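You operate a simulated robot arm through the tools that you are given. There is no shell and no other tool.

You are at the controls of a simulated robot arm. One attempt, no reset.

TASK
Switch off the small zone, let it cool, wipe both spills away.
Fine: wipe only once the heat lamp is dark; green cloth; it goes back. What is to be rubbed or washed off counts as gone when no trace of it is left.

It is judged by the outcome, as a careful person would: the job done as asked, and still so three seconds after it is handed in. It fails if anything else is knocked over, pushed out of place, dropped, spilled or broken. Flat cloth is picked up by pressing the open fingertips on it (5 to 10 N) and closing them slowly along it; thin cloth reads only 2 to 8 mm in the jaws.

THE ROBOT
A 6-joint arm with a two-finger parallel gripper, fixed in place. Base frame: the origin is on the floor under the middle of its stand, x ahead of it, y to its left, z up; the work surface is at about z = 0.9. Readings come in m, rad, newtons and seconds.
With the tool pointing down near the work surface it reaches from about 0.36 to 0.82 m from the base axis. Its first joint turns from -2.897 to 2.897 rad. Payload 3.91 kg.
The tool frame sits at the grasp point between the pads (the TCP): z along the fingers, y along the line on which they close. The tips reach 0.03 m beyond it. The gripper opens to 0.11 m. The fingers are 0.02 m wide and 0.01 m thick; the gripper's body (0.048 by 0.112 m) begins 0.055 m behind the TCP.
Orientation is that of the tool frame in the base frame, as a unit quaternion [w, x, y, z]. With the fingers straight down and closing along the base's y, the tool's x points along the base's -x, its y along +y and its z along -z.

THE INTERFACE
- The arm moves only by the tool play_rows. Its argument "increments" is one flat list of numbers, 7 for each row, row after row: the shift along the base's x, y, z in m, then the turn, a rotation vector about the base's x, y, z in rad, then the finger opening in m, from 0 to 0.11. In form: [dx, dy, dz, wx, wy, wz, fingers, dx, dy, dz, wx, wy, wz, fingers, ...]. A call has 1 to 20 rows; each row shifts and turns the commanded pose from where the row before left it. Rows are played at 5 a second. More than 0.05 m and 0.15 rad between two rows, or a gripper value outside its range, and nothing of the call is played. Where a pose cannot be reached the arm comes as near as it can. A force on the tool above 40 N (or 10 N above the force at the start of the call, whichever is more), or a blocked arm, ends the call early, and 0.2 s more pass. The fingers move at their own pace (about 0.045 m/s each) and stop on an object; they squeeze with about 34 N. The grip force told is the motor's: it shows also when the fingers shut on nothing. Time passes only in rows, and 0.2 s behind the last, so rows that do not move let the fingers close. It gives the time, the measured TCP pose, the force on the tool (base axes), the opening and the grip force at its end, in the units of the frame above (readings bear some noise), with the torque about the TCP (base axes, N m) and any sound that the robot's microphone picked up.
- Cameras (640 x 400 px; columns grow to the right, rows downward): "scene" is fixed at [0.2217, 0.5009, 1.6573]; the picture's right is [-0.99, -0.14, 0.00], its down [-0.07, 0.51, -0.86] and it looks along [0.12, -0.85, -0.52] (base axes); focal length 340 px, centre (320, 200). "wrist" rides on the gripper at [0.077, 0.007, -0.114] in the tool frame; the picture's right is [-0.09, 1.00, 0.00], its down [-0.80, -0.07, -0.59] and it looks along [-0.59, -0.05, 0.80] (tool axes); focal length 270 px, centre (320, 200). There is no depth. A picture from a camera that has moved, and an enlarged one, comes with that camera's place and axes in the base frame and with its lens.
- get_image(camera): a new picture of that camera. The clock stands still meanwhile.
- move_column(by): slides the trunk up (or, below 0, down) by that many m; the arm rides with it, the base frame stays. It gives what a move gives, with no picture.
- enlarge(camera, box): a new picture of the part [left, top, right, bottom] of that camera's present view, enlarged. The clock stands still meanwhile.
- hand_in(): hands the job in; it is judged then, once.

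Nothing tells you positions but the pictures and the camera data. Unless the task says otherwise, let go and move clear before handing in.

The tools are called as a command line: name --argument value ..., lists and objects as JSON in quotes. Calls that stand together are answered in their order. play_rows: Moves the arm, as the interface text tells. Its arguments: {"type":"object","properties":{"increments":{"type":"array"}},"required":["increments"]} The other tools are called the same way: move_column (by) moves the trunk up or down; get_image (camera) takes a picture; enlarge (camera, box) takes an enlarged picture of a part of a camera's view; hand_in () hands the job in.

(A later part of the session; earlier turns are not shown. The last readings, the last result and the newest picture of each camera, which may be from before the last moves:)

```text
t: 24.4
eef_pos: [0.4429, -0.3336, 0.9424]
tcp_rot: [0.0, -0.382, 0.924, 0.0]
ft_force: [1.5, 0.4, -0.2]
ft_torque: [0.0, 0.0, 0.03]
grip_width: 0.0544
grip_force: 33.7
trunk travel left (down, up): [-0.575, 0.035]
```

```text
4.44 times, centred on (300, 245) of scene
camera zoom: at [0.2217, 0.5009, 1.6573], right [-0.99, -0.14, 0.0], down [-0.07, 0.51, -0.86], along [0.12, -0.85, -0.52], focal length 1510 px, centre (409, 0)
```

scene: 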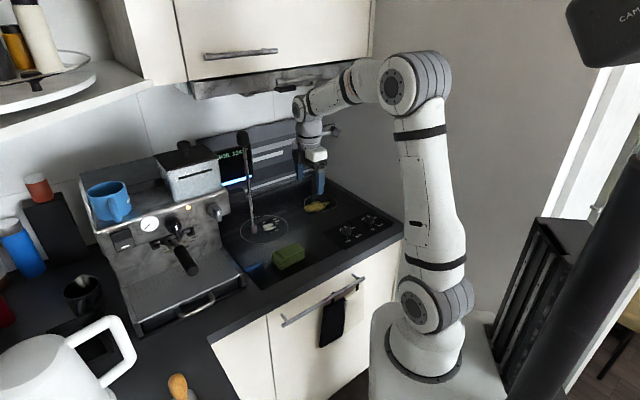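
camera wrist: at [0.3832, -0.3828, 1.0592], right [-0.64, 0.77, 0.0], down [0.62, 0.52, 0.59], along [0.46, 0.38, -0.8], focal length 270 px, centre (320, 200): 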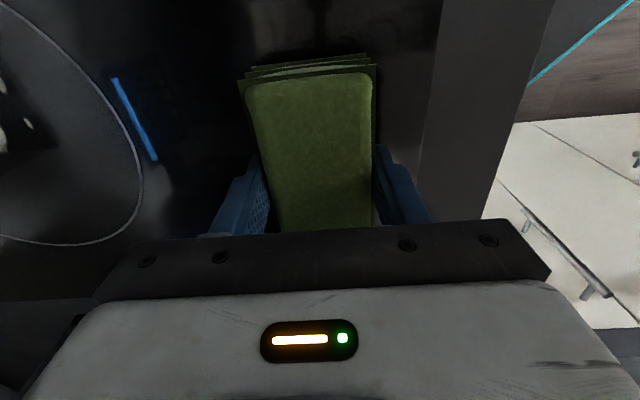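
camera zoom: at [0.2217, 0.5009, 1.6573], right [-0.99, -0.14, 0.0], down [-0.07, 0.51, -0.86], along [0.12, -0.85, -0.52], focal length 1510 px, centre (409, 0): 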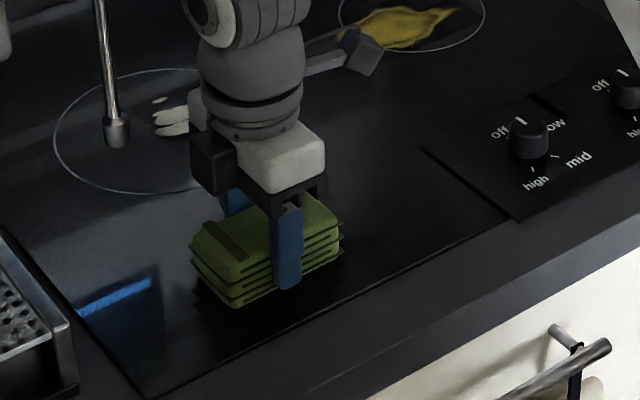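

The cloth is gripped (54 mm wide, 34 N). I'll lift it slowly straight up, then check the grip and the lamp.

play_rows --increments '[0, 0, 0.01, 0, 0, 0, 0.03, 0, 0, 0.015, 0, 0, 0, 0.03, 0, 0, 0.02, 0, 0, 0, 0.03, 0, 0, 0.02, 0, 0, 0, 0.03, -0.01, -0.01, 0.015, 0, 0, 0, 0.03, -0.015, -0.015, 0, 0, 0, 0, 0.03, -0.02, -0.02, 0, 0, 0, 0, 0.03, -0.02, -0.02, 0, 0, 0, 0, 0.03, 0, 0, 0, 0, 0, 0, 0.03]'

get_image --camera "wrist"

enlarge --camera "scene" --box '[200, 100, 440, 300]'

enlarge --camera "scene" --box '[290, 165, 410, 260]'

```text
t: 26.4
eef_pos: [0.3792, -0.3997, 1.022]
tcp_rot: [0.0, -0.382, 0.924, 0.0]
ft_force: [0.9, 1.1, -0.1]
ft_torque: [-0.01, 0.0, 0.04]
grip_width: 0.0537
grip_force: 33.6
trunk travel left (down, up): [-0.575, 0.035]
```

```text
taken
camera wrist: at [0.3188, -0.4495, 1.1384], right [-0.64, 0.77, 0.0], down [0.62, 0.52, 0.59], along [0.46, 0.38, -0.8], focal length 270 px, centre (320, 200)
```

wrist: 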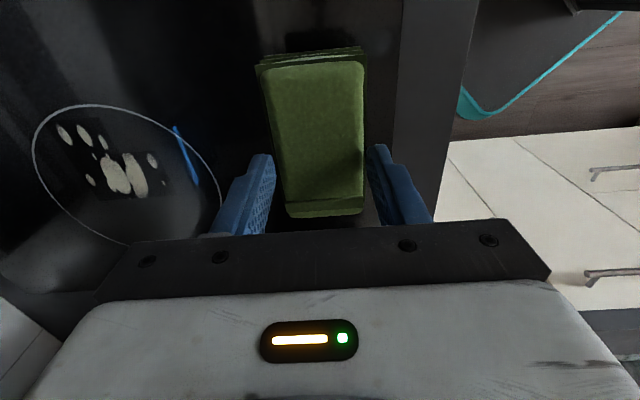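

```text
2.00 times, centred on (320, 200) of scene
camera zoom: at [0.2217, 0.5009, 1.6573], right [-0.99, -0.14, 0.0], down [-0.07, 0.51, -0.86], along [0.12, -0.85, -0.52], focal length 679 px, centre (320, 200)
```

zoom: 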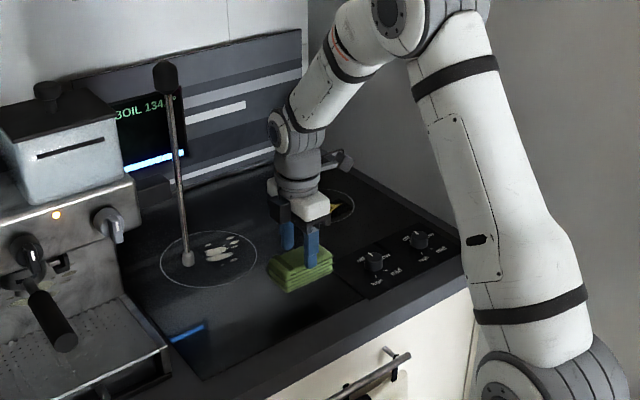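

```text
4.21 times, centred on (350, 212) of scene
camera zoom: at [0.2217, 0.5009, 1.6573], right [-0.99, -0.14, 0.0], down [-0.07, 0.51, -0.86], along [0.12, -0.85, -0.52], focal length 1430 px, centre (194, 147)
```

zoom: 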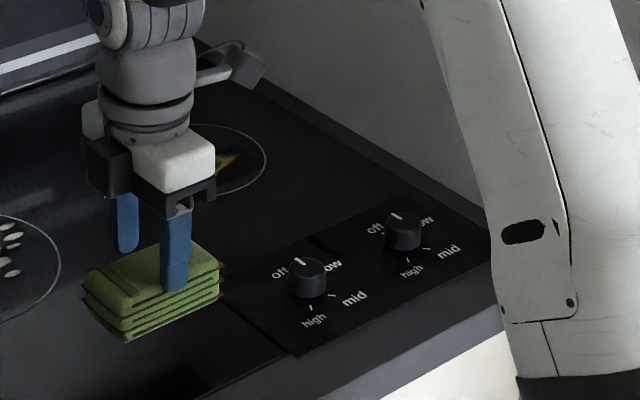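

The cloth came up, but it may have slid down in the fingers. I'll look closely.

enlarge --camera "scene" --box '[295, 205, 365, 250]'

enlarge --camera "wrist" --box '[200, 30, 440, 240]'

```text
8.89 times, centred on (330, 228) of scene
camera zoom: at [0.2217, 0.5009, 1.6573], right [-0.99, -0.14, 0.0], down [-0.07, 0.51, -0.86], along [0.12, -0.85, -0.52], focal length 3020 px, centre (231, -44)
```

zoom: 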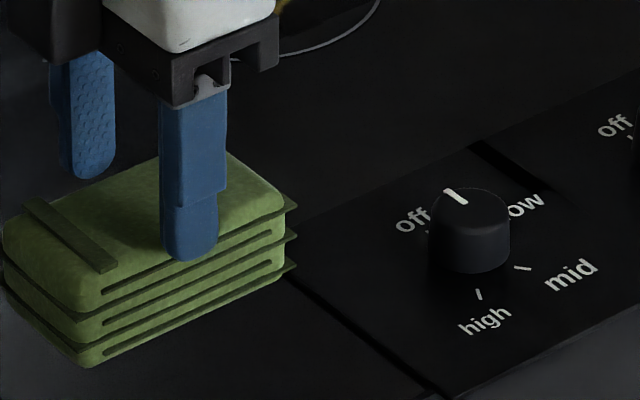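

```text
1.90 times, centred on (320, 135) of wrist
camera zoom: at [0.3188, -0.4495, 1.1384], right [-0.64, 0.77, 0.0], down [0.62, 0.52, 0.59], along [0.46, 0.38, -0.8], focal length 515 px, centre (320, 324)
```

zoom: 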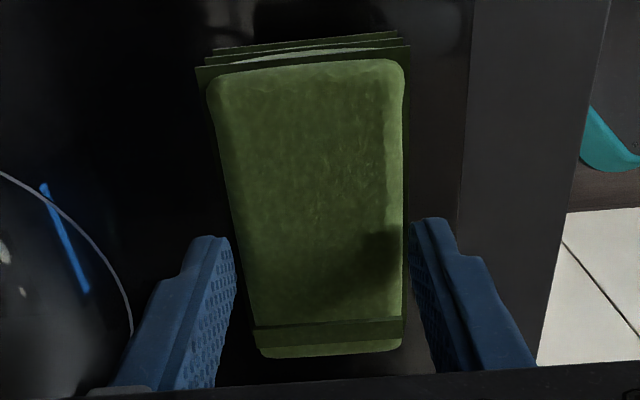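

The cloth slipped about 2 cm down in the fingers and is only held by its top edge. I'll set it down right here on bare glass and regrip deeper.

play_rows --increments '[0, 0, -0.03, 0, 0, 0, 0.03, 0, 0, -0.02, 0, 0, 0, 0.03, 0, 0, -0.005, 0, 0, 0, 0.03]'

enlarge --camera "scene" --box '[295, 205, 365, 250]'

```text
t: 27.3
eef_pos: [0.3781, -0.3979, 0.9741]
tcp_rot: [0.001, -0.382, 0.924, -0.005]
ft_force: [-6.0, 5.6, 22.3]
ft_torque: [0.52, 0.26, 0.1]
grip_width: 0.0541
grip_force: 33.9
trunk travel left (down, up): [-0.575, 0.035]
stopped in row 3: the force on the tool passed its limit at 41 N (the readings are from after the stop); the commanded pose is now the measured one
```

```text
8.89 times, centred on (330, 228) of scene
camera zoom: at [0.2217, 0.5009, 1.6573], right [-0.99, -0.14, 0.0], down [-0.07, 0.51, -0.86], along [0.12, -0.85, -0.52], focal length 3020 px, centre (231, -44)
```

zoom: 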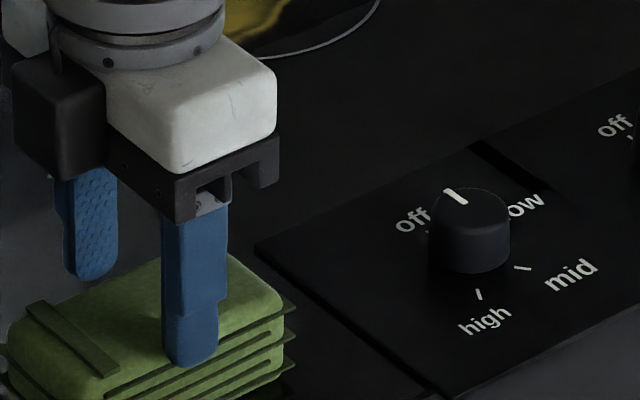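

enlarge --camera "scene" --box '[280, 200, 380, 270]'

get_image --camera "wrist"

get_image --camera "scene"

```text
5.71 times, centred on (330, 235) of scene
camera zoom: at [0.2217, 0.5009, 1.6573], right [-0.99, -0.14, 0.0], down [-0.07, 0.51, -0.86], along [0.12, -0.85, -0.52], focal length 1941 px, centre (263, 0)
```

zoom: 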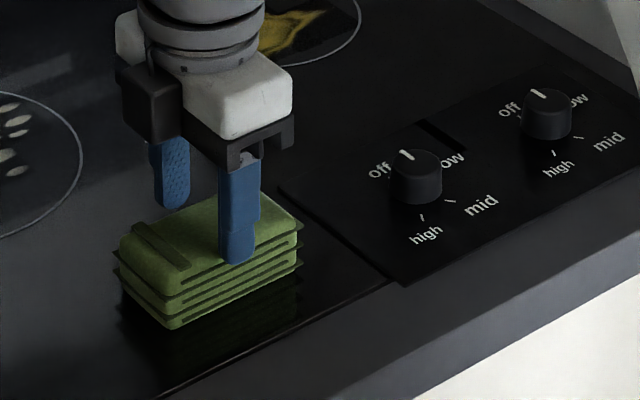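

```text
taken
camera wrist: at [0.3177, -0.4479, 1.09], right [-0.64, 0.77, -0.01], down [0.61, 0.52, 0.59], along [0.46, 0.37, -0.8], focal length 270 px, centre (320, 200)
```

wrist: 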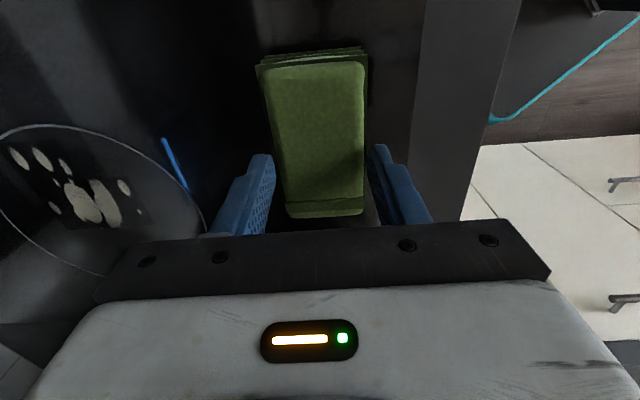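

```text
taken
```

scene: 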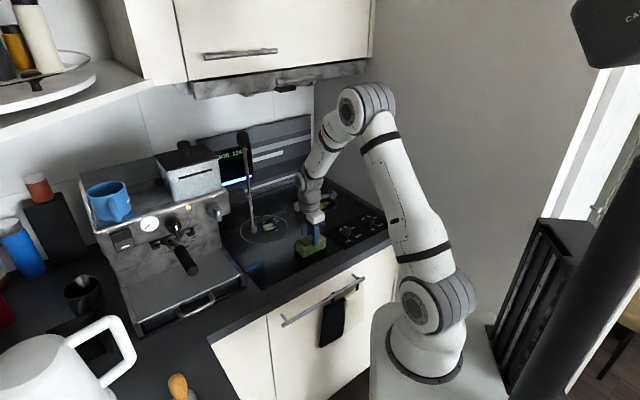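

The cloth rests flat on bare glass again, held only by the fingertips at its top edge. I'll open, go down so the pads cover its full height, and regrip.

play_rows --increments '[0, 0, 0.002, 0, 0, 0, 0.054, 0, 0, 0.001, 0, 0, 0, 0.07, 0, 0, 0, 0, 0, 0, 0.08, 0, 0, 0, 0, 0, 0, 0.08]'

get_image --camera "wrist"

enlarge --camera "scene" --box '[280, 200, 380, 270]'

```text
t: 28.3
eef_pos: [0.3786, -0.4002, 0.9751]
tcp_rot: [0.001, -0.383, 0.924, -0.003]
ft_force: [1.0, -0.2, -0.3]
ft_torque: [0.0, -0.03, 0.0]
grip_width: 0.0798
grip_force: 0.1
trunk travel left (down, up): [-0.575, 0.035]
```

```text
taken
camera wrist: at [0.3196, -0.4498, 1.0903], right [-0.64, 0.77, -0.01], down [0.61, 0.52, 0.59], along [0.46, 0.38, -0.8], focal length 270 px, centre (320, 200)
```

wrist: 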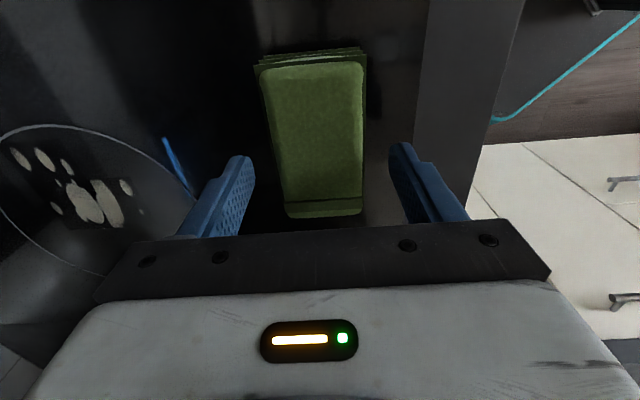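

```text
5.71 times, centred on (330, 235) of scene
camera zoom: at [0.2217, 0.5009, 1.6573], right [-0.99, -0.14, 0.0], down [-0.07, 0.51, -0.86], along [0.12, -0.85, -0.52], focal length 1941 px, centre (263, 0)
```

zoom: 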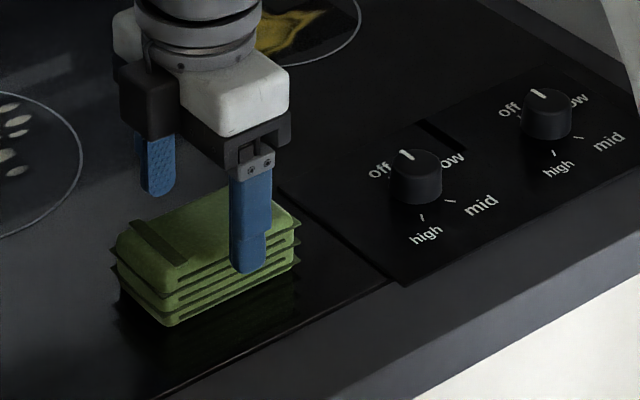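

play_rows --increments '[0, 0, -0.015, 0, 0, 0, 0.08, 0, 0, -0.015, 0, 0, 0, 0.08, 0, 0, -0.005, 0, 0, 0, 0.08, 0, 0, 0, 0, 0, 0, 0.08, 0, 0, 0, 0, 0, 0, 0.07, 0, 0, 0, 0, 0, 0, 0.06, 0, 0, 0, 0, 0, 0, 0.055, 0, 0, 0, 0, 0, 0, 0.05, 0, 0, 0, 0, 0, 0, 0.04, 0, 0, 0, 0, 0, 0, 0.03, 0, 0, 0, 0, 0, 0, 0.03]'

get_image --camera "wrist"

enlarge --camera "scene" --box '[280, 200, 380, 270]'

```text
t: 30.7
eef_pos: [0.3796, -0.3992, 0.9386]
tcp_rot: [0.001, -0.382, 0.924, -0.004]
ft_force: [0.5, -0.9, -0.2]
ft_torque: [0.05, -0.03, 0.03]
grip_width: 0.0543
grip_force: 33.8
trunk travel left (down, up): [-0.575, 0.035]
```

```text
taken
camera wrist: at [0.3196, -0.4492, 1.0552], right [-0.64, 0.77, -0.01], down [0.61, 0.52, 0.59], along [0.46, 0.38, -0.8], focal length 270 px, centre (320, 200)
```

wrist: 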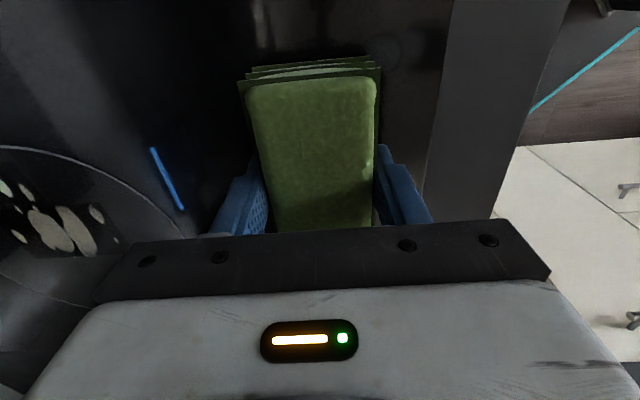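

```text
5.71 times, centred on (330, 235) of scene
camera zoom: at [0.2217, 0.5009, 1.6573], right [-0.99, -0.14, 0.0], down [-0.07, 0.51, -0.86], along [0.12, -0.85, -0.52], focal length 1941 px, centre (263, 0)
```

zoom: 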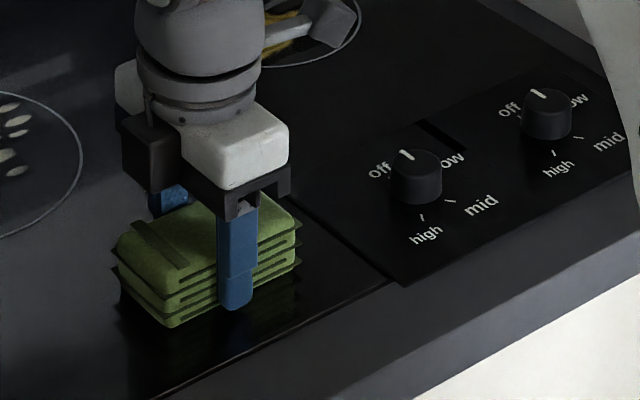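

The cloth is gripped deep now. I'll lift 12 mm slowly and see whether it holds or slides.

play_rows --increments '[0, 0, 0.003, 0, 0, 0, 0.03, 0, 0, 0.003, 0, 0, 0, 0.03, 0, 0, 0.003, 0, 0, 0, 0.03, 0, 0, 0.003, 0, 0, 0, 0.03]'

get_image --camera "wrist"

enlarge --camera "scene" --box '[280, 200, 380, 270]'

```text
t: 31.7
eef_pos: [0.3802, -0.3999, 0.9511]
tcp_rot: [0.0, -0.382, 0.924, -0.004]
ft_force: [0.7, -0.4, -1.1]
ft_torque: [0.02, -0.04, -0.03]
grip_width: 0.0545
grip_force: 33.7
trunk travel left (down, up): [-0.575, 0.035]
```

```text
taken
camera wrist: at [0.3198, -0.4497, 1.0673], right [-0.64, 0.77, -0.01], down [0.61, 0.52, 0.59], along [0.46, 0.38, -0.8], focal length 270 px, centre (320, 200)
```

wrist: 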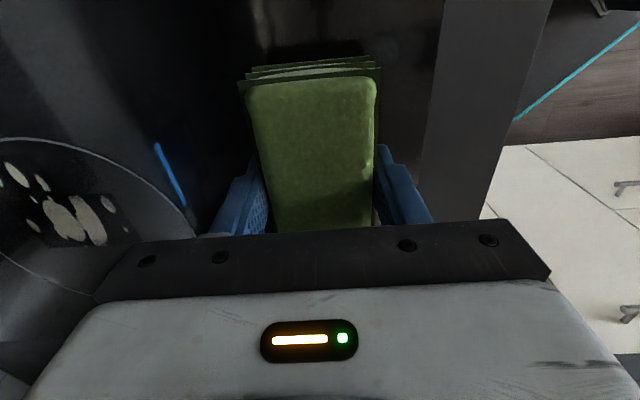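

```text
5.71 times, centred on (330, 235) of scene
camera zoom: at [0.2217, 0.5009, 1.6573], right [-0.99, -0.14, 0.0], down [-0.07, 0.51, -0.86], along [0.12, -0.85, -0.52], focal length 1941 px, centre (263, 0)
```

zoom: 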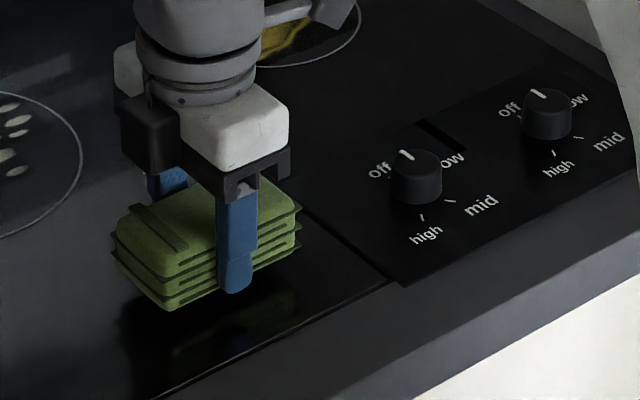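

The cloth now holds firmly with no slipping, and the lamp spot in the last views was dark. I'll turn the tool 90° so the cloth's long side points outward across the spills, then check the lamp again.

play_rows --increments '[0, 0, 0.002, 0, 0, -0.1, 0.03, 0, 0, 0.002, 0, 0, -0.1, 0.03, 0, 0, 0.002, 0, 0, -0.1, 0.03, 0, 0, 0.002, 0, 0, -0.1, 0.03, 0, 0, 0.002, 0, 0, -0.1, 0.03, 0, 0, 0.002, 0, 0, -0.1, 0.03, 0, 0, 0.002, 0, 0, -0.1, 0.03, 0, 0, 0, 0, 0, -0.1, 0.03, 0, 0, 0, 0, 0, -0.1, 0.03, 0, 0, 0, 0, 0, -0.1, 0.03, 0, 0, 0, 0, 0, -0.1, 0.03, 0, 0, 0, 0, 0, -0.1, 0.03, 0, 0, 0, 0, 0, -0.1, 0.03, 0, 0, 0, 0, 0, -0.1, 0.03, 0, 0, 0, 0, 0, -0.1, 0.03, 0, 0, 0, 0, 0, -0.071, 0.03]'

get_image --camera "wrist"

enlarge --camera "scene" --box '[230, 170, 400, 270]'

```text
t: 35.1
eef_pos: [0.3782, -0.4002, 0.965]
tcp_rot: [-0.002, 0.384, 0.923, -0.003]
ft_force: [-0.8, 0.6, -1.0]
ft_torque: [0.0, -0.04, -0.03]
grip_width: 0.0544
grip_force: 33.6
trunk travel left (down, up): [-0.575, 0.035]
```

```text
taken
camera wrist: at [0.3302, -0.3408, 1.081], right [0.77, 0.64, -0.01], down [0.52, -0.62, 0.59], along [0.38, -0.46, -0.8], focal length 270 px, centre (320, 200)
```

wrist: 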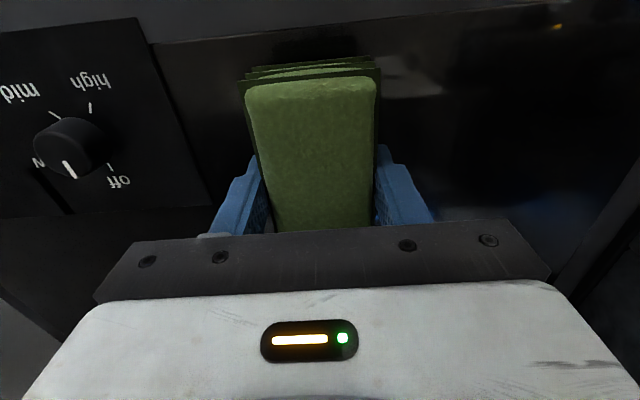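

```text
3.76 times, centred on (315, 220) of scene
camera zoom: at [0.2217, 0.5009, 1.6573], right [-0.99, -0.14, 0.0], down [-0.07, 0.51, -0.86], along [0.12, -0.85, -0.52], focal length 1279 px, centre (339, 125)
```

zoom: 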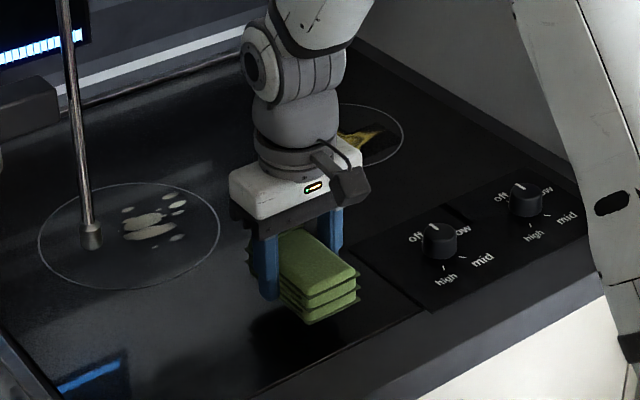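

The lamp spot is dark and the cloth holds steady. I'll move out over bare glass between the two zones at about (0.493, -0.578).

play_rows --increments '[0.0128, -0.0198, 0, 0, 0, 0, 0.03, 0.0128, -0.0198, 0, 0, 0, 0, 0.03, 0.0128, -0.0198, 0, 0, 0, 0, 0.03, 0.0128, -0.0198, 0, 0, 0, 0, 0.03, 0.0128, -0.0198, 0, 0, 0, 0, 0.03, 0.0128, -0.0198, 0, 0, 0, 0, 0.03, 0.0128, -0.0198, 0, 0, 0, 0, 0.03, 0.0128, -0.0198, 0, 0, 0, 0, 0.03, 0.0128, -0.0198, 0, 0, 0, 0, 0.03, 0, 0, 0, 0, 0, 0, 0.03]'

get_image --camera "wrist"

enlarge --camera "scene" --box '[210, 120, 400, 260]'

```text
t: 37.3
eef_pos: [0.4952, -0.5771, 0.9648]
tcp_rot: [-0.002, 0.383, 0.924, -0.003]
ft_force: [0.1, 0.1, -0.7]
ft_torque: [0.01, 0.02, 0.0]
grip_width: 0.0541
grip_force: 34.5
trunk travel left (down, up): [-0.575, 0.035]
```

```text
taken
camera wrist: at [0.446, -0.5183, 1.081], right [0.77, 0.64, -0.01], down [0.52, -0.61, 0.59], along [0.38, -0.46, -0.8], focal length 270 px, centre (320, 200)
```

wrist: 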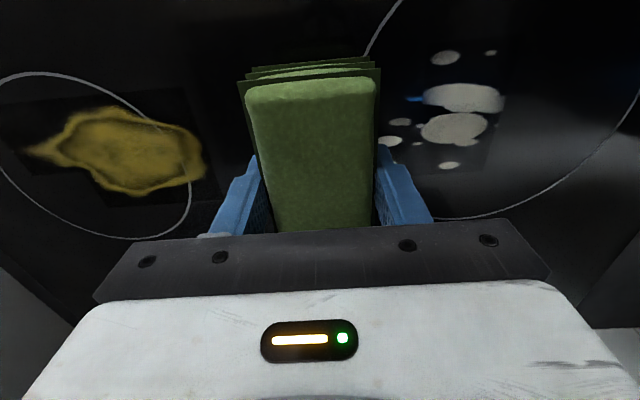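

```text
2.86 times, centred on (305, 190) of scene
camera zoom: at [0.2217, 0.5009, 1.6573], right [-0.99, -0.14, 0.0], down [-0.07, 0.51, -0.86], along [0.12, -0.85, -0.52], focal length 971 px, centre (363, 229)
```

zoom: 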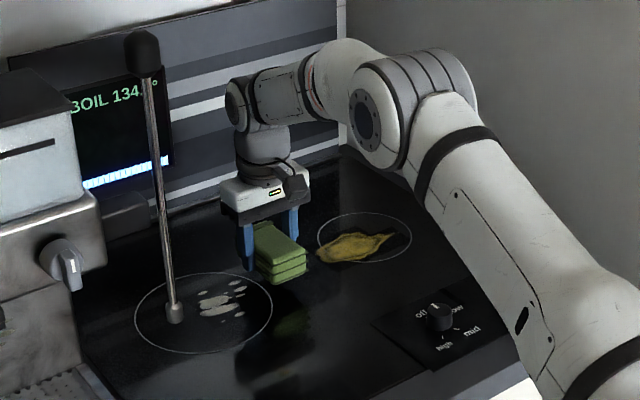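

Both spills are clearly visible on either side and the lamp is dark. In counter coordinates the white spill lies at a from -0.02 to 0.06 and the yellow one at a from -0.28 to -0.145, with both between b 0.71 and 0.80. I'll lower the cloth gently onto the glass between them.

play_rows --increments '[0, 0, -0.01, 0, 0, 0, 0.03, 0, 0, -0.01, 0, 0, 0, 0.03, 0, 0, -0.004, 0, 0, 0, 0.03, 0, 0, -0.002, 0, 0, 0, 0.03, 0, 0, -0.001, 0, 0, 0, 0.03]'

```text
t: 38.5
eef_pos: [0.4948, -0.5785, 0.9389]
tcp_rot: [-0.001, 0.384, 0.923, -0.003]
ft_force: [-0.8, 3.0, 8.4]
ft_torque: [0.44, 0.08, 0.05]
grip_width: 0.0544
grip_force: 33.8
trunk travel left (down, up): [-0.575, 0.035]
```

Light contact (8 N). I'll sweep towards the white spill, along the counter.

play_rows --increments '[0.01, 0.01, 0, 0, 0, 0, 0.03, 0.01, 0.01, 0, 0, 0, 0, 0.03, 0.01, 0.01, 0, 0, 0, 0, 0.03, 0.01, 0.01, 0, 0, 0, 0, 0.03, 0.01, 0.01, 0, 0, 0, 0, 0.03]'

get_image --camera "wrist"

enlarge --camera "scene" --box '[210, 120, 400, 260]'

```text
t: 39.7
eef_pos: [0.5441, -0.5282, 0.9395]
tcp_rot: [-0.001, 0.383, 0.924, -0.002]
ft_force: [-0.9, -1.3, 7.9]
ft_torque: [0.05, -0.27, 0.01]
grip_width: 0.0541
grip_force: 34.0
trunk travel left (down, up): [-0.575, 0.035]
```

```text
taken
camera wrist: at [0.4954, -0.4685, 1.0554], right [0.77, 0.64, -0.01], down [0.52, -0.61, 0.59], along [0.38, -0.46, -0.8], focal length 270 px, centre (320, 200)
```

wrist: 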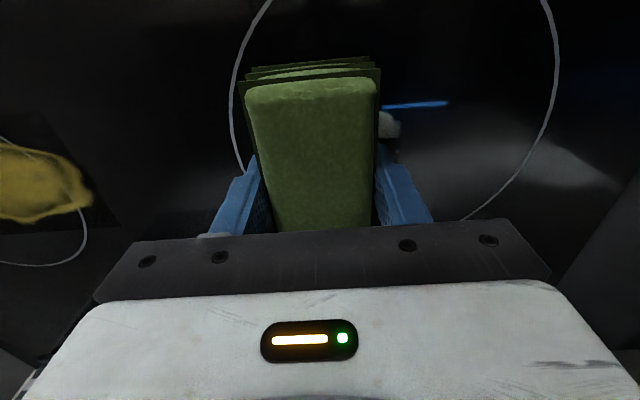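

```text
2.86 times, centred on (305, 190) of scene
camera zoom: at [0.2217, 0.5009, 1.6573], right [-0.99, -0.14, 0.0], down [-0.07, 0.51, -0.86], along [0.12, -0.85, -0.52], focal length 971 px, centre (363, 229)
```

zoom: 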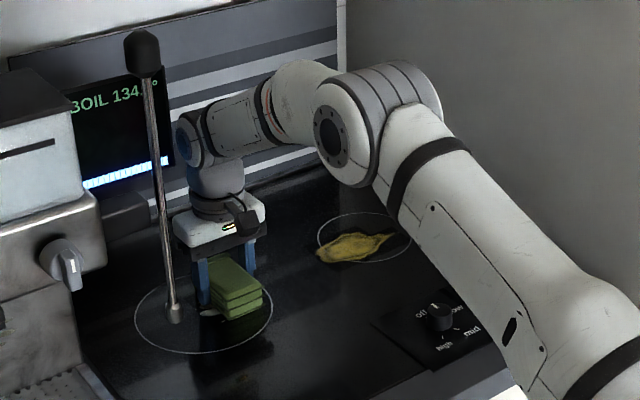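

The white spill is wiping off well. I'll continue to its far side.

play_rows --increments '[0.01, 0.01, 0, 0, 0, 0, 0.03, 0.01, 0.01, 0, 0, 0, 0, 0.03, 0.01, 0.01, 0, 0, 0, 0, 0.03, 0.01, 0.01, 0, 0, 0, 0, 0.03, 0.01, 0.01, 0, 0, 0, 0, 0.03]'

get_image --camera "wrist"

enlarge --camera "scene" --box '[210, 120, 400, 260]'

```text
t: 40.9
eef_pos: [0.5951, -0.4781, 0.9386]
tcp_rot: [-0.001, 0.384, 0.923, -0.003]
ft_force: [-3.6, -4.2, 14.4]
ft_torque: [0.24, -0.1, 0.04]
grip_width: 0.0546
grip_force: 34.0
trunk travel left (down, up): [-0.575, 0.035]
```

```text
taken
camera wrist: at [0.5453, -0.4181, 1.0552], right [0.77, 0.64, -0.01], down [0.52, -0.61, 0.6], along [0.38, -0.46, -0.8], focal length 270 px, centre (320, 200)
```

wrist: 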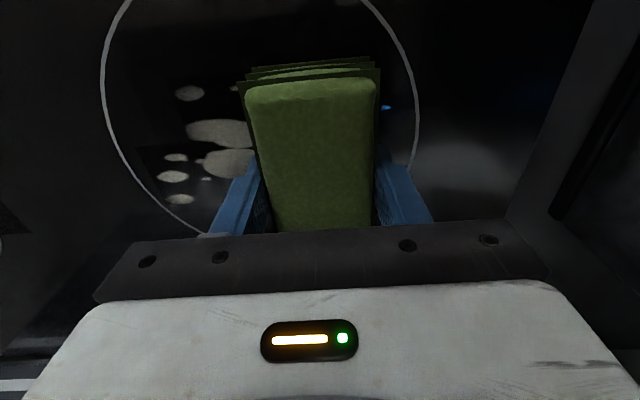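

```text
2.86 times, centred on (305, 190) of scene
camera zoom: at [0.2217, 0.5009, 1.6573], right [-0.99, -0.14, 0.0], down [-0.07, 0.51, -0.86], along [0.12, -0.85, -0.52], focal length 971 px, centre (363, 229)
```

zoom: 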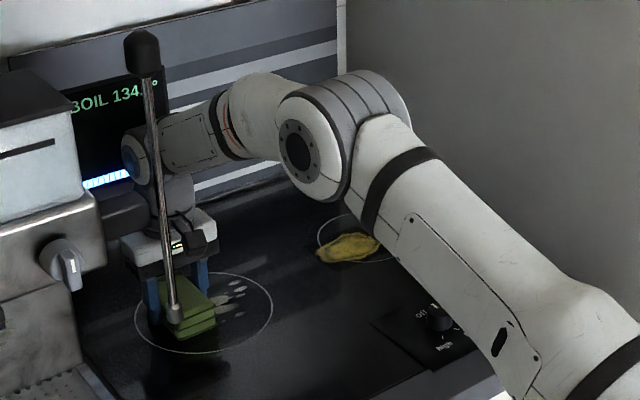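

enlarge --camera "wrist" --box '[90, 50, 290, 240]'

enlarge --camera "scene" --box '[240, 195, 320, 250]'

```text
2.11 times, centred on (190, 145) of wrist
camera zoom: at [0.5453, -0.4181, 1.0552], right [0.77, 0.64, -0.01], down [0.52, -0.61, 0.6], along [0.38, -0.46, -0.8], focal length 569 px, centre (594, 316)
```

zoom: 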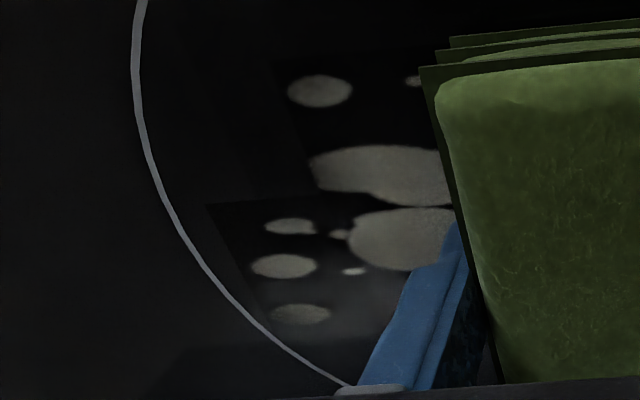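

```text
7.27 times, centred on (280, 222) of scene
camera zoom: at [0.2217, 0.5009, 1.6573], right [-0.99, -0.14, 0.0], down [-0.07, 0.51, -0.86], along [0.12, -0.85, -0.52], focal length 2470 px, centre (611, 36)
```

zoom: 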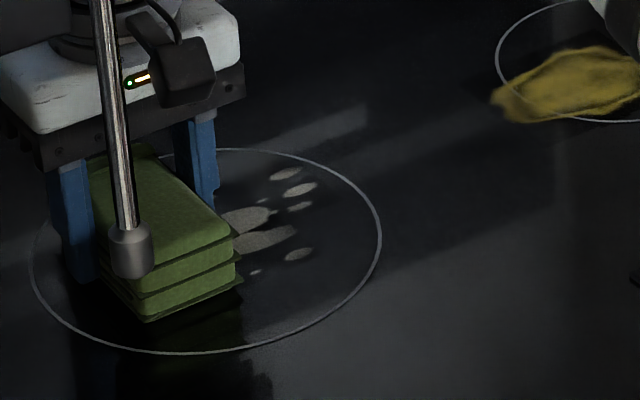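

One pass made the white spill fainter, so it needs repeated rubbing. I'll rub back and forth with small offsets.

play_rows --increments '[-0.0157, -0.0157, 0, 0, 0, 0, 0.03, -0.0157, -0.0157, 0, 0, 0, 0, 0.03, -0.0157, -0.0157, 0, 0, 0, 0, 0.03, -0.0157, -0.0157, 0, 0, 0, 0, 0.03, -0.0157, -0.0157, 0, 0, 0, 0, 0.03, -0.0157, -0.0157, 0, 0, 0, 0, 0.03, 0.0085, -0.0085, 0, 0, 0, 0, 0.03, 0.0157, 0.0157, 0, 0, 0, 0, 0.03, 0.0157, 0.0157, 0, 0, 0, 0, 0.03, 0.0157, 0.0157, 0, 0, 0, 0, 0.03, 0.0157, 0.0157, 0, 0, 0, 0, 0.03, 0.0157, 0.0157, 0, 0, 0, 0, 0.03, 0.0157, 0.0157, 0, 0, 0, 0, 0.03, -0.017, 0.017, 0, 0, 0, 0, 0.03, -0.0157, -0.0157, 0, 0, 0, 0, 0.03, -0.0157, -0.0157, 0, 0, 0, 0, 0.03, -0.0157, -0.0157, 0, 0, 0, 0, 0.03, -0.0157, -0.0157, 0, 0, 0, 0, 0.03, -0.0157, -0.0157, 0, 0, 0, 0, 0.03, -0.0157, -0.0157, 0, 0, 0, 0, 0.03]'

get_image --camera "wrist"

enlarge --camera "scene" --box '[230, 170, 350, 250]'

```text
t: 45.1
eef_pos: [0.4911, -0.5649, 0.9392]
tcp_rot: [0.0, 0.385, 0.923, -0.005]
ft_force: [2.8, 2.0, 16.3]
ft_torque: [0.18, -0.47, -0.05]
grip_width: 0.0543
grip_force: 33.2
trunk travel left (down, up): [-0.575, 0.035]
```

```text
taken
camera wrist: at [0.4425, -0.5049, 1.055], right [0.77, 0.64, -0.01], down [0.52, -0.61, 0.6], along [0.38, -0.46, -0.8], focal length 270 px, centre (320, 200)
```

wrist: 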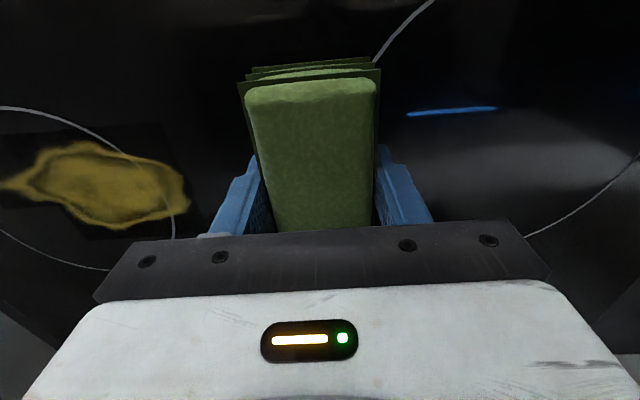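

```text
5.00 times, centred on (290, 210) of scene
camera zoom: at [0.2217, 0.5009, 1.6573], right [-0.99, -0.14, 0.0], down [-0.07, 0.51, -0.86], along [0.12, -0.85, -0.52], focal length 1698 px, centre (470, 150)
```

zoom: 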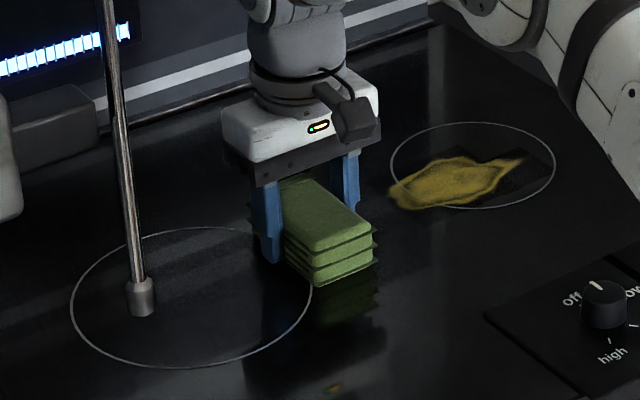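

enlarge --camera "wrist" --box '[370, 40, 640, 235]'

enlarge --camera "scene" --box '[235, 205, 305, 250]'

```text
2.05 times, centred on (505, 138) of wrist
camera zoom: at [0.4425, -0.5049, 1.055], right [0.77, 0.64, -0.01], down [0.52, -0.61, 0.6], along [0.38, -0.46, -0.8], focal length 554 px, centre (-60, 328)
```

zoom: 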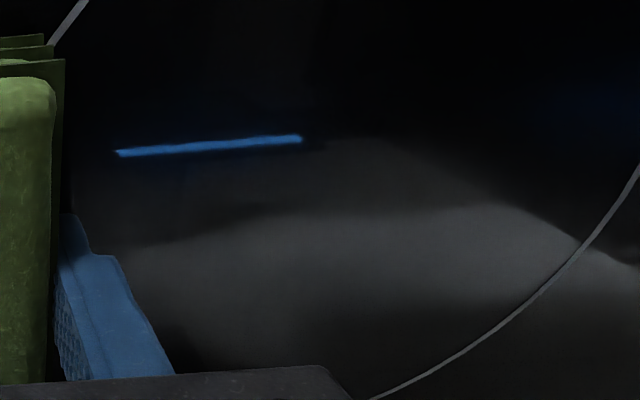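

```text
8.89 times, centred on (270, 228) of scene
camera zoom: at [0.2217, 0.5009, 1.6573], right [-0.99, -0.14, 0.0], down [-0.07, 0.51, -0.86], along [0.12, -0.85, -0.52], focal length 3020 px, centre (764, -44)
```

zoom: 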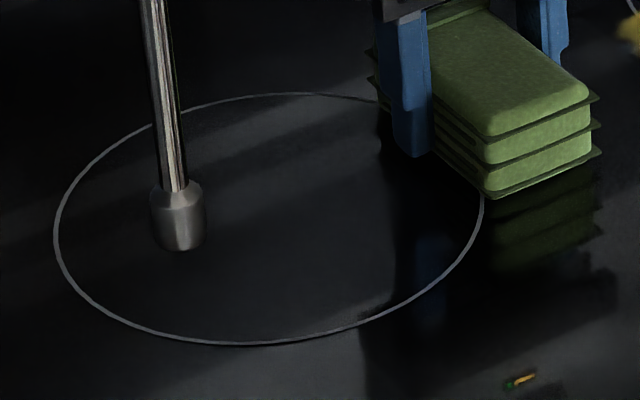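

The white spill looks gone. Lamp is still dark, so I'll sweep the other way over the yellow spill.

play_rows --increments '[-0.015, -0.015, 0.0005, 0, 0, 0, 0.03, -0.015, -0.015, 0, 0, 0, 0, 0.03, -0.015, -0.015, 0, 0, 0, 0, 0.03, -0.015, -0.015, 0, 0, 0, 0, 0.03, -0.015, -0.015, 0, 0, 0, 0, 0.03, -0.015, -0.015, 0, 0, 0, 0, 0.03]'

get_image --camera "wrist"

enlarge --camera "scene" --box '[230, 130, 400, 250]'

```text
t: 46.5
eef_pos: [0.4017, -0.6552, 0.9383]
tcp_rot: [-0.001, 0.383, 0.924, -0.003]
ft_force: [3.8, 3.2, 10.4]
ft_torque: [0.07, -0.41, 0.08]
grip_width: 0.0542
grip_force: 33.4
trunk travel left (down, up): [-0.575, 0.035]
```

```text
taken
camera wrist: at [0.3523, -0.5949, 1.055], right [0.77, 0.64, -0.01], down [0.52, -0.61, 0.59], along [0.38, -0.46, -0.8], focal length 270 px, centre (320, 200)
```

wrist: 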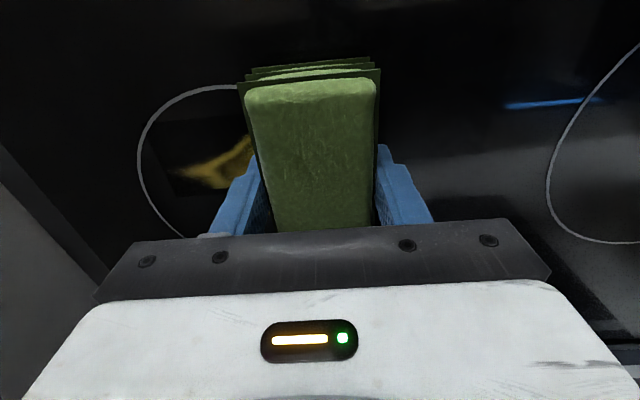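

```text
3.33 times, centred on (315, 190) of scene
camera zoom: at [0.2217, 0.5009, 1.6573], right [-0.99, -0.14, 0.0], down [-0.07, 0.51, -0.86], along [0.12, -0.85, -0.52], focal length 1132 px, centre (337, 233)
```

zoom: 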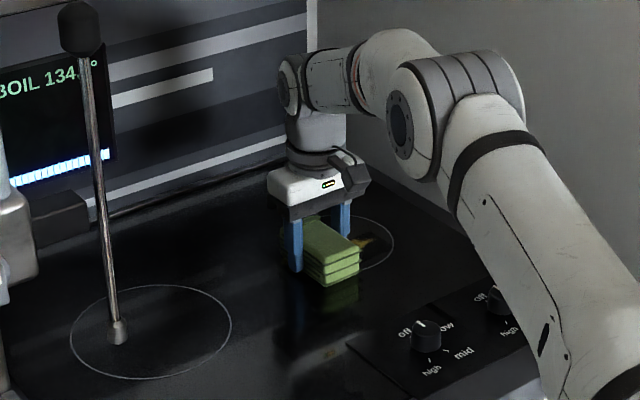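

Good progress. I'll continue to the far side and rub back and forth over the yellow spill with small outward offsets.

play_rows --increments '[-0.0152, -0.0152, 0, 0, 0, 0, 0.03, -0.0152, -0.0152, 0, 0, 0, 0, 0.03, -0.0152, -0.0152, 0, 0, 0, 0, 0.03, -0.0152, -0.0152, 0, 0, 0, 0, 0.03, 0.0075, -0.0075, 0, 0, 0, 0, 0.03, 0.0152, 0.0152, 0, 0, 0, 0, 0.03, 0.0152, 0.0152, 0, 0, 0, 0, 0.03, 0.0152, 0.0152, 0, 0, 0, 0, 0.03, 0.0152, 0.0152, 0, 0, 0, 0, 0.03, 0.0152, 0.0152, 0, 0, 0, 0, 0.03, 0.0152, 0.0152, 0, 0, 0, 0, 0.03, 0.0152, 0.0152, 0, 0, 0, 0, 0.03]'

get_image --camera "wrist"

enlarge --camera "scene" --box '[230, 130, 400, 250]'

```text
t: 49.1
eef_pos: [0.4528, -0.6084, 0.9384]
tcp_rot: [-0.002, 0.383, 0.924, -0.003]
ft_force: [0.1, -1.8, 8.3]
ft_torque: [0.1, -0.19, 0.01]
grip_width: 0.0543
grip_force: 34.1
out of reach, approached as far as the arm can: row 5
trunk travel left (down, up): [-0.575, 0.035]
```

```text
taken
camera wrist: at [0.4036, -0.5489, 1.0547], right [0.77, 0.64, -0.01], down [0.52, -0.61, 0.59], along [0.38, -0.46, -0.8], focal length 270 px, centre (320, 200)
```

wrist: 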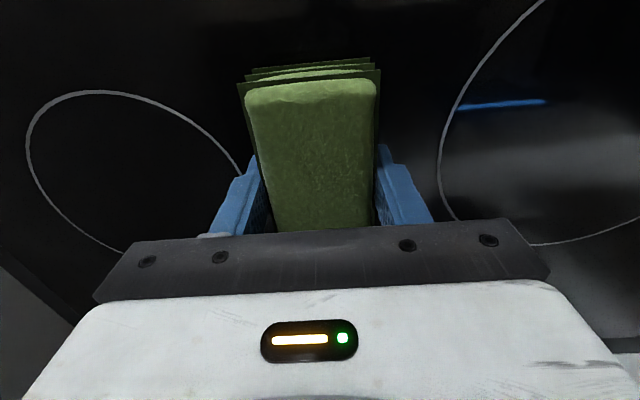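

```text
3.33 times, centred on (315, 190) of scene
camera zoom: at [0.2217, 0.5009, 1.6573], right [-0.99, -0.14, 0.0], down [-0.07, 0.51, -0.86], along [0.12, -0.85, -0.52], focal length 1132 px, centre (337, 233)
```

zoom: 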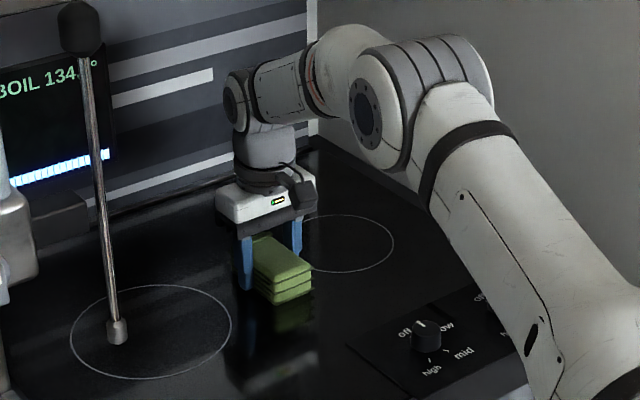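

enlarge --camera "scene" --box '[300, 185, 360, 222]'

enlarge --camera "wrist" --box '[20, 70, 250, 245]'

enlarge --camera "wrist" --box '[410, 30, 640, 245]'

enlarge --camera "scene" --box '[235, 205, 305, 250]'

```text
10.67 times, centred on (330, 204) of scene
camera zoom: at [0.2217, 0.5009, 1.6573], right [-0.99, -0.14, 0.0], down [-0.07, 0.51, -0.86], along [0.12, -0.85, -0.52], focal length 3624 px, centre (213, 163)
```

zoom: 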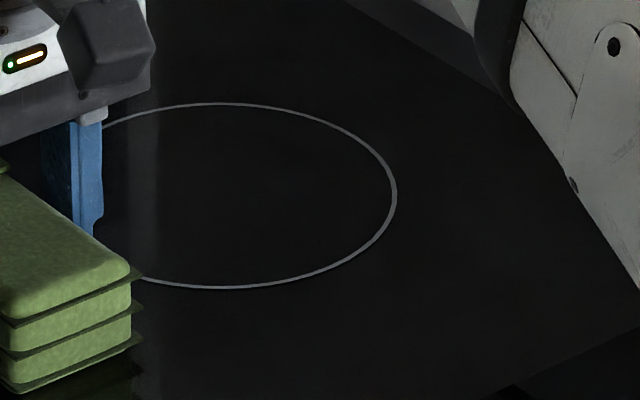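

```text
2.29 times, centred on (135, 158) of wrist
camera zoom: at [0.4036, -0.5489, 1.0547], right [0.77, 0.64, -0.01], down [0.52, -0.61, 0.59], along [0.38, -0.46, -0.8], focal length 618 px, centre (743, 297)
```

zoom: 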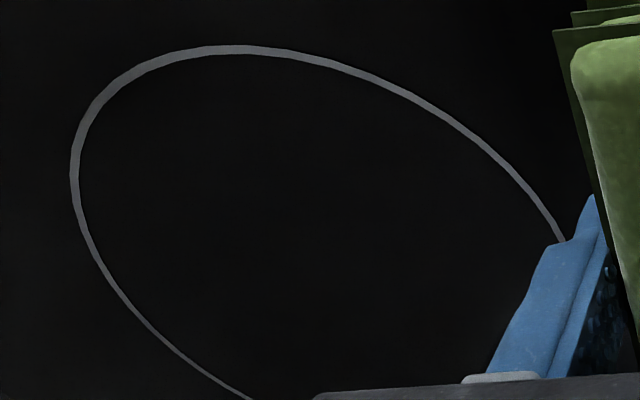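

```text
1.86 times, centred on (525, 138) of wrist
camera zoom: at [0.4036, -0.5489, 1.0547], right [0.77, 0.64, -0.01], down [0.52, -0.61, 0.59], along [0.38, -0.46, -0.8], focal length 503 px, centre (-61, 316)
```

zoom: 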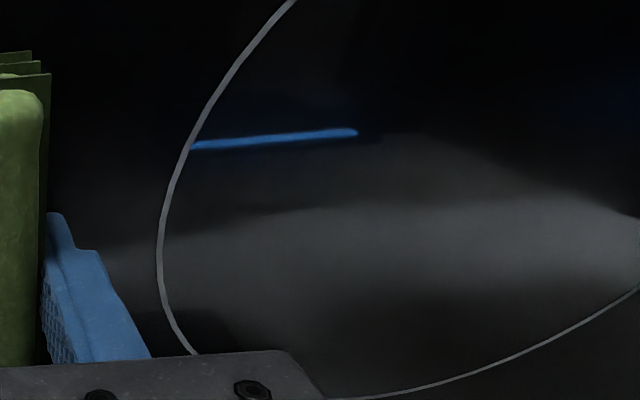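

```text
8.89 times, centred on (270, 228) of scene
camera zoom: at [0.2217, 0.5009, 1.6573], right [-0.99, -0.14, 0.0], down [-0.07, 0.51, -0.86], along [0.12, -0.85, -0.52], focal length 3020 px, centre (764, -44)
```

zoom: 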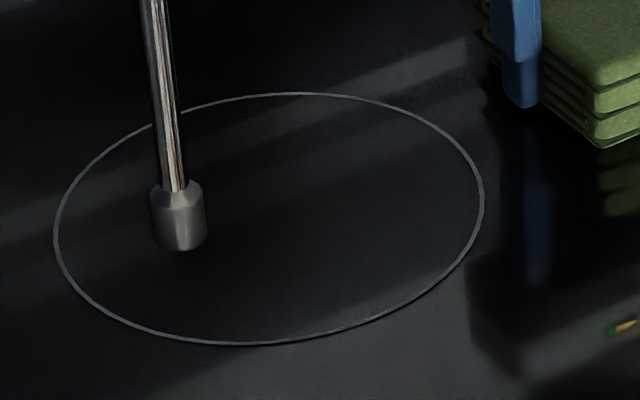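

Both spills appear gone. To be sure no faint trace or edge remains, I'll do another slightly further-out pass over the small zone.

play_rows --increments '[0.0106, -0.0106, 0, 0, 0, 0, 0.03, -0.0148, -0.0148, 0, 0, 0, 0, 0.03, -0.0148, -0.0148, 0, 0, 0, 0, 0.03, -0.0148, -0.0148, 0, 0, 0, 0, 0.03, -0.0148, -0.0148, 0, 0, 0, 0, 0.03, -0.0148, -0.0148, 0, 0, 0, 0, 0.03, -0.0106, 0.0106, 0, 0, 0, 0, 0.03, -0.0165, -0.0165, 0, 0, 0, 0, 0.03, -0.0165, -0.0165, 0, 0, 0, 0, 0.03, 0.0153, 0.0153, 0, 0, 0, 0, 0.03, 0.0153, 0.0153, 0, 0, 0, 0, 0.03, 0.0153, 0.0153, 0, 0, 0, 0, 0.03, 0.0153, 0.0153, 0, 0, 0, 0, 0.03, 0.0153, 0.0153, 0, 0, 0, 0, 0.03, 0.0153, 0.0153, 0, 0, 0, 0, 0.03, 0.0153, 0.0153, 0, 0, 0, 0, 0.03]'

```text
t: 52.5
eef_pos: [0.4522, -0.6088, 0.939]
tcp_rot: [-0.002, 0.384, 0.924, -0.003]
ft_force: [0.7, 1.9, 2.6]
ft_torque: [0.01, -0.19, 0.07]
grip_width: 0.0541
grip_force: 34.4
trunk travel left (down, up): [-0.575, 0.035]
```

play_rows --increments '[0.0152, 0.0152, -0.001, 0, 0, 0, 0.03, 0.0152, 0.0152, 0, 0, 0, 0, 0.03, 0.0152, 0.0152, 0, 0, 0, 0, 0.03, 0.0152, 0.0152, 0, 0, 0, 0, 0.03, 0.0152, 0.0152, 0, 0, 0, 0, 0.03, 0.0152, 0.0152, 0, 0, 0, 0, 0.03, 0.0152, 0.0152, 0, 0, 0, 0, 0.03, 0.0152, 0.0152, 0, 0, 0, 0, 0.03, 0.0152, 0.0152, 0, 0, 0, 0, 0.03, 0.01, -0.01, 0, 0, 0, 0, 0.03, -0.0152, -0.0152, 0, 0, 0, 0, 0.03, -0.0152, -0.0152, 0, 0, 0, 0, 0.03, -0.0152, -0.0152, 0, 0, 0, 0, 0.03, -0.0152, -0.0152, 0, 0, 0, 0, 0.03, -0.0152, -0.0152, 0, 0, 0, 0, 0.03, -0.0152, -0.0152, 0, 0, 0, 0, 0.03]'

get_image --camera "wrist"

enlarge --camera "scene" --box '[230, 130, 400, 250]'

```text
t: 53.3
eef_pos: [0.484, -0.5788, 0.9406]
tcp_rot: [-0.001, 0.386, 0.922, -0.009]
ft_force: [-12.2, -9.2, 1.8]
ft_torque: [-0.24, 0.4, 0.05]
grip_width: 0.0544
grip_force: 33.8
trunk travel left (down, up): [-0.575, 0.035]
stopped in row 3: the force on the tool passed its limit at 49 N (the readings are from after the stop); the commanded pose is now the measured one
```

```text
taken
camera wrist: at [0.4365, -0.5171, 1.055], right [0.77, 0.64, -0.02], down [0.52, -0.61, 0.6], along [0.37, -0.47, -0.8], focal length 270 px, centre (320, 200)
```

wrist: 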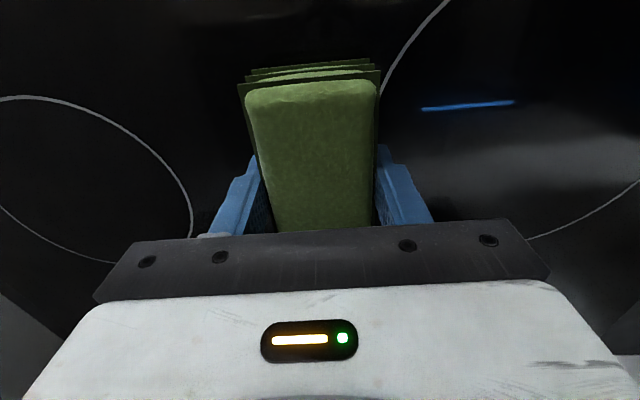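

```text
3.33 times, centred on (315, 190) of scene
camera zoom: at [0.2217, 0.5009, 1.6573], right [-0.99, -0.14, 0.0], down [-0.07, 0.51, -0.86], along [0.12, -0.85, -0.52], focal length 1132 px, centre (337, 233)
```

zoom: 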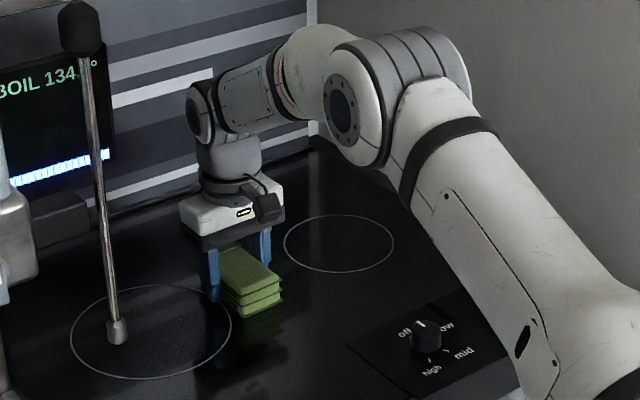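

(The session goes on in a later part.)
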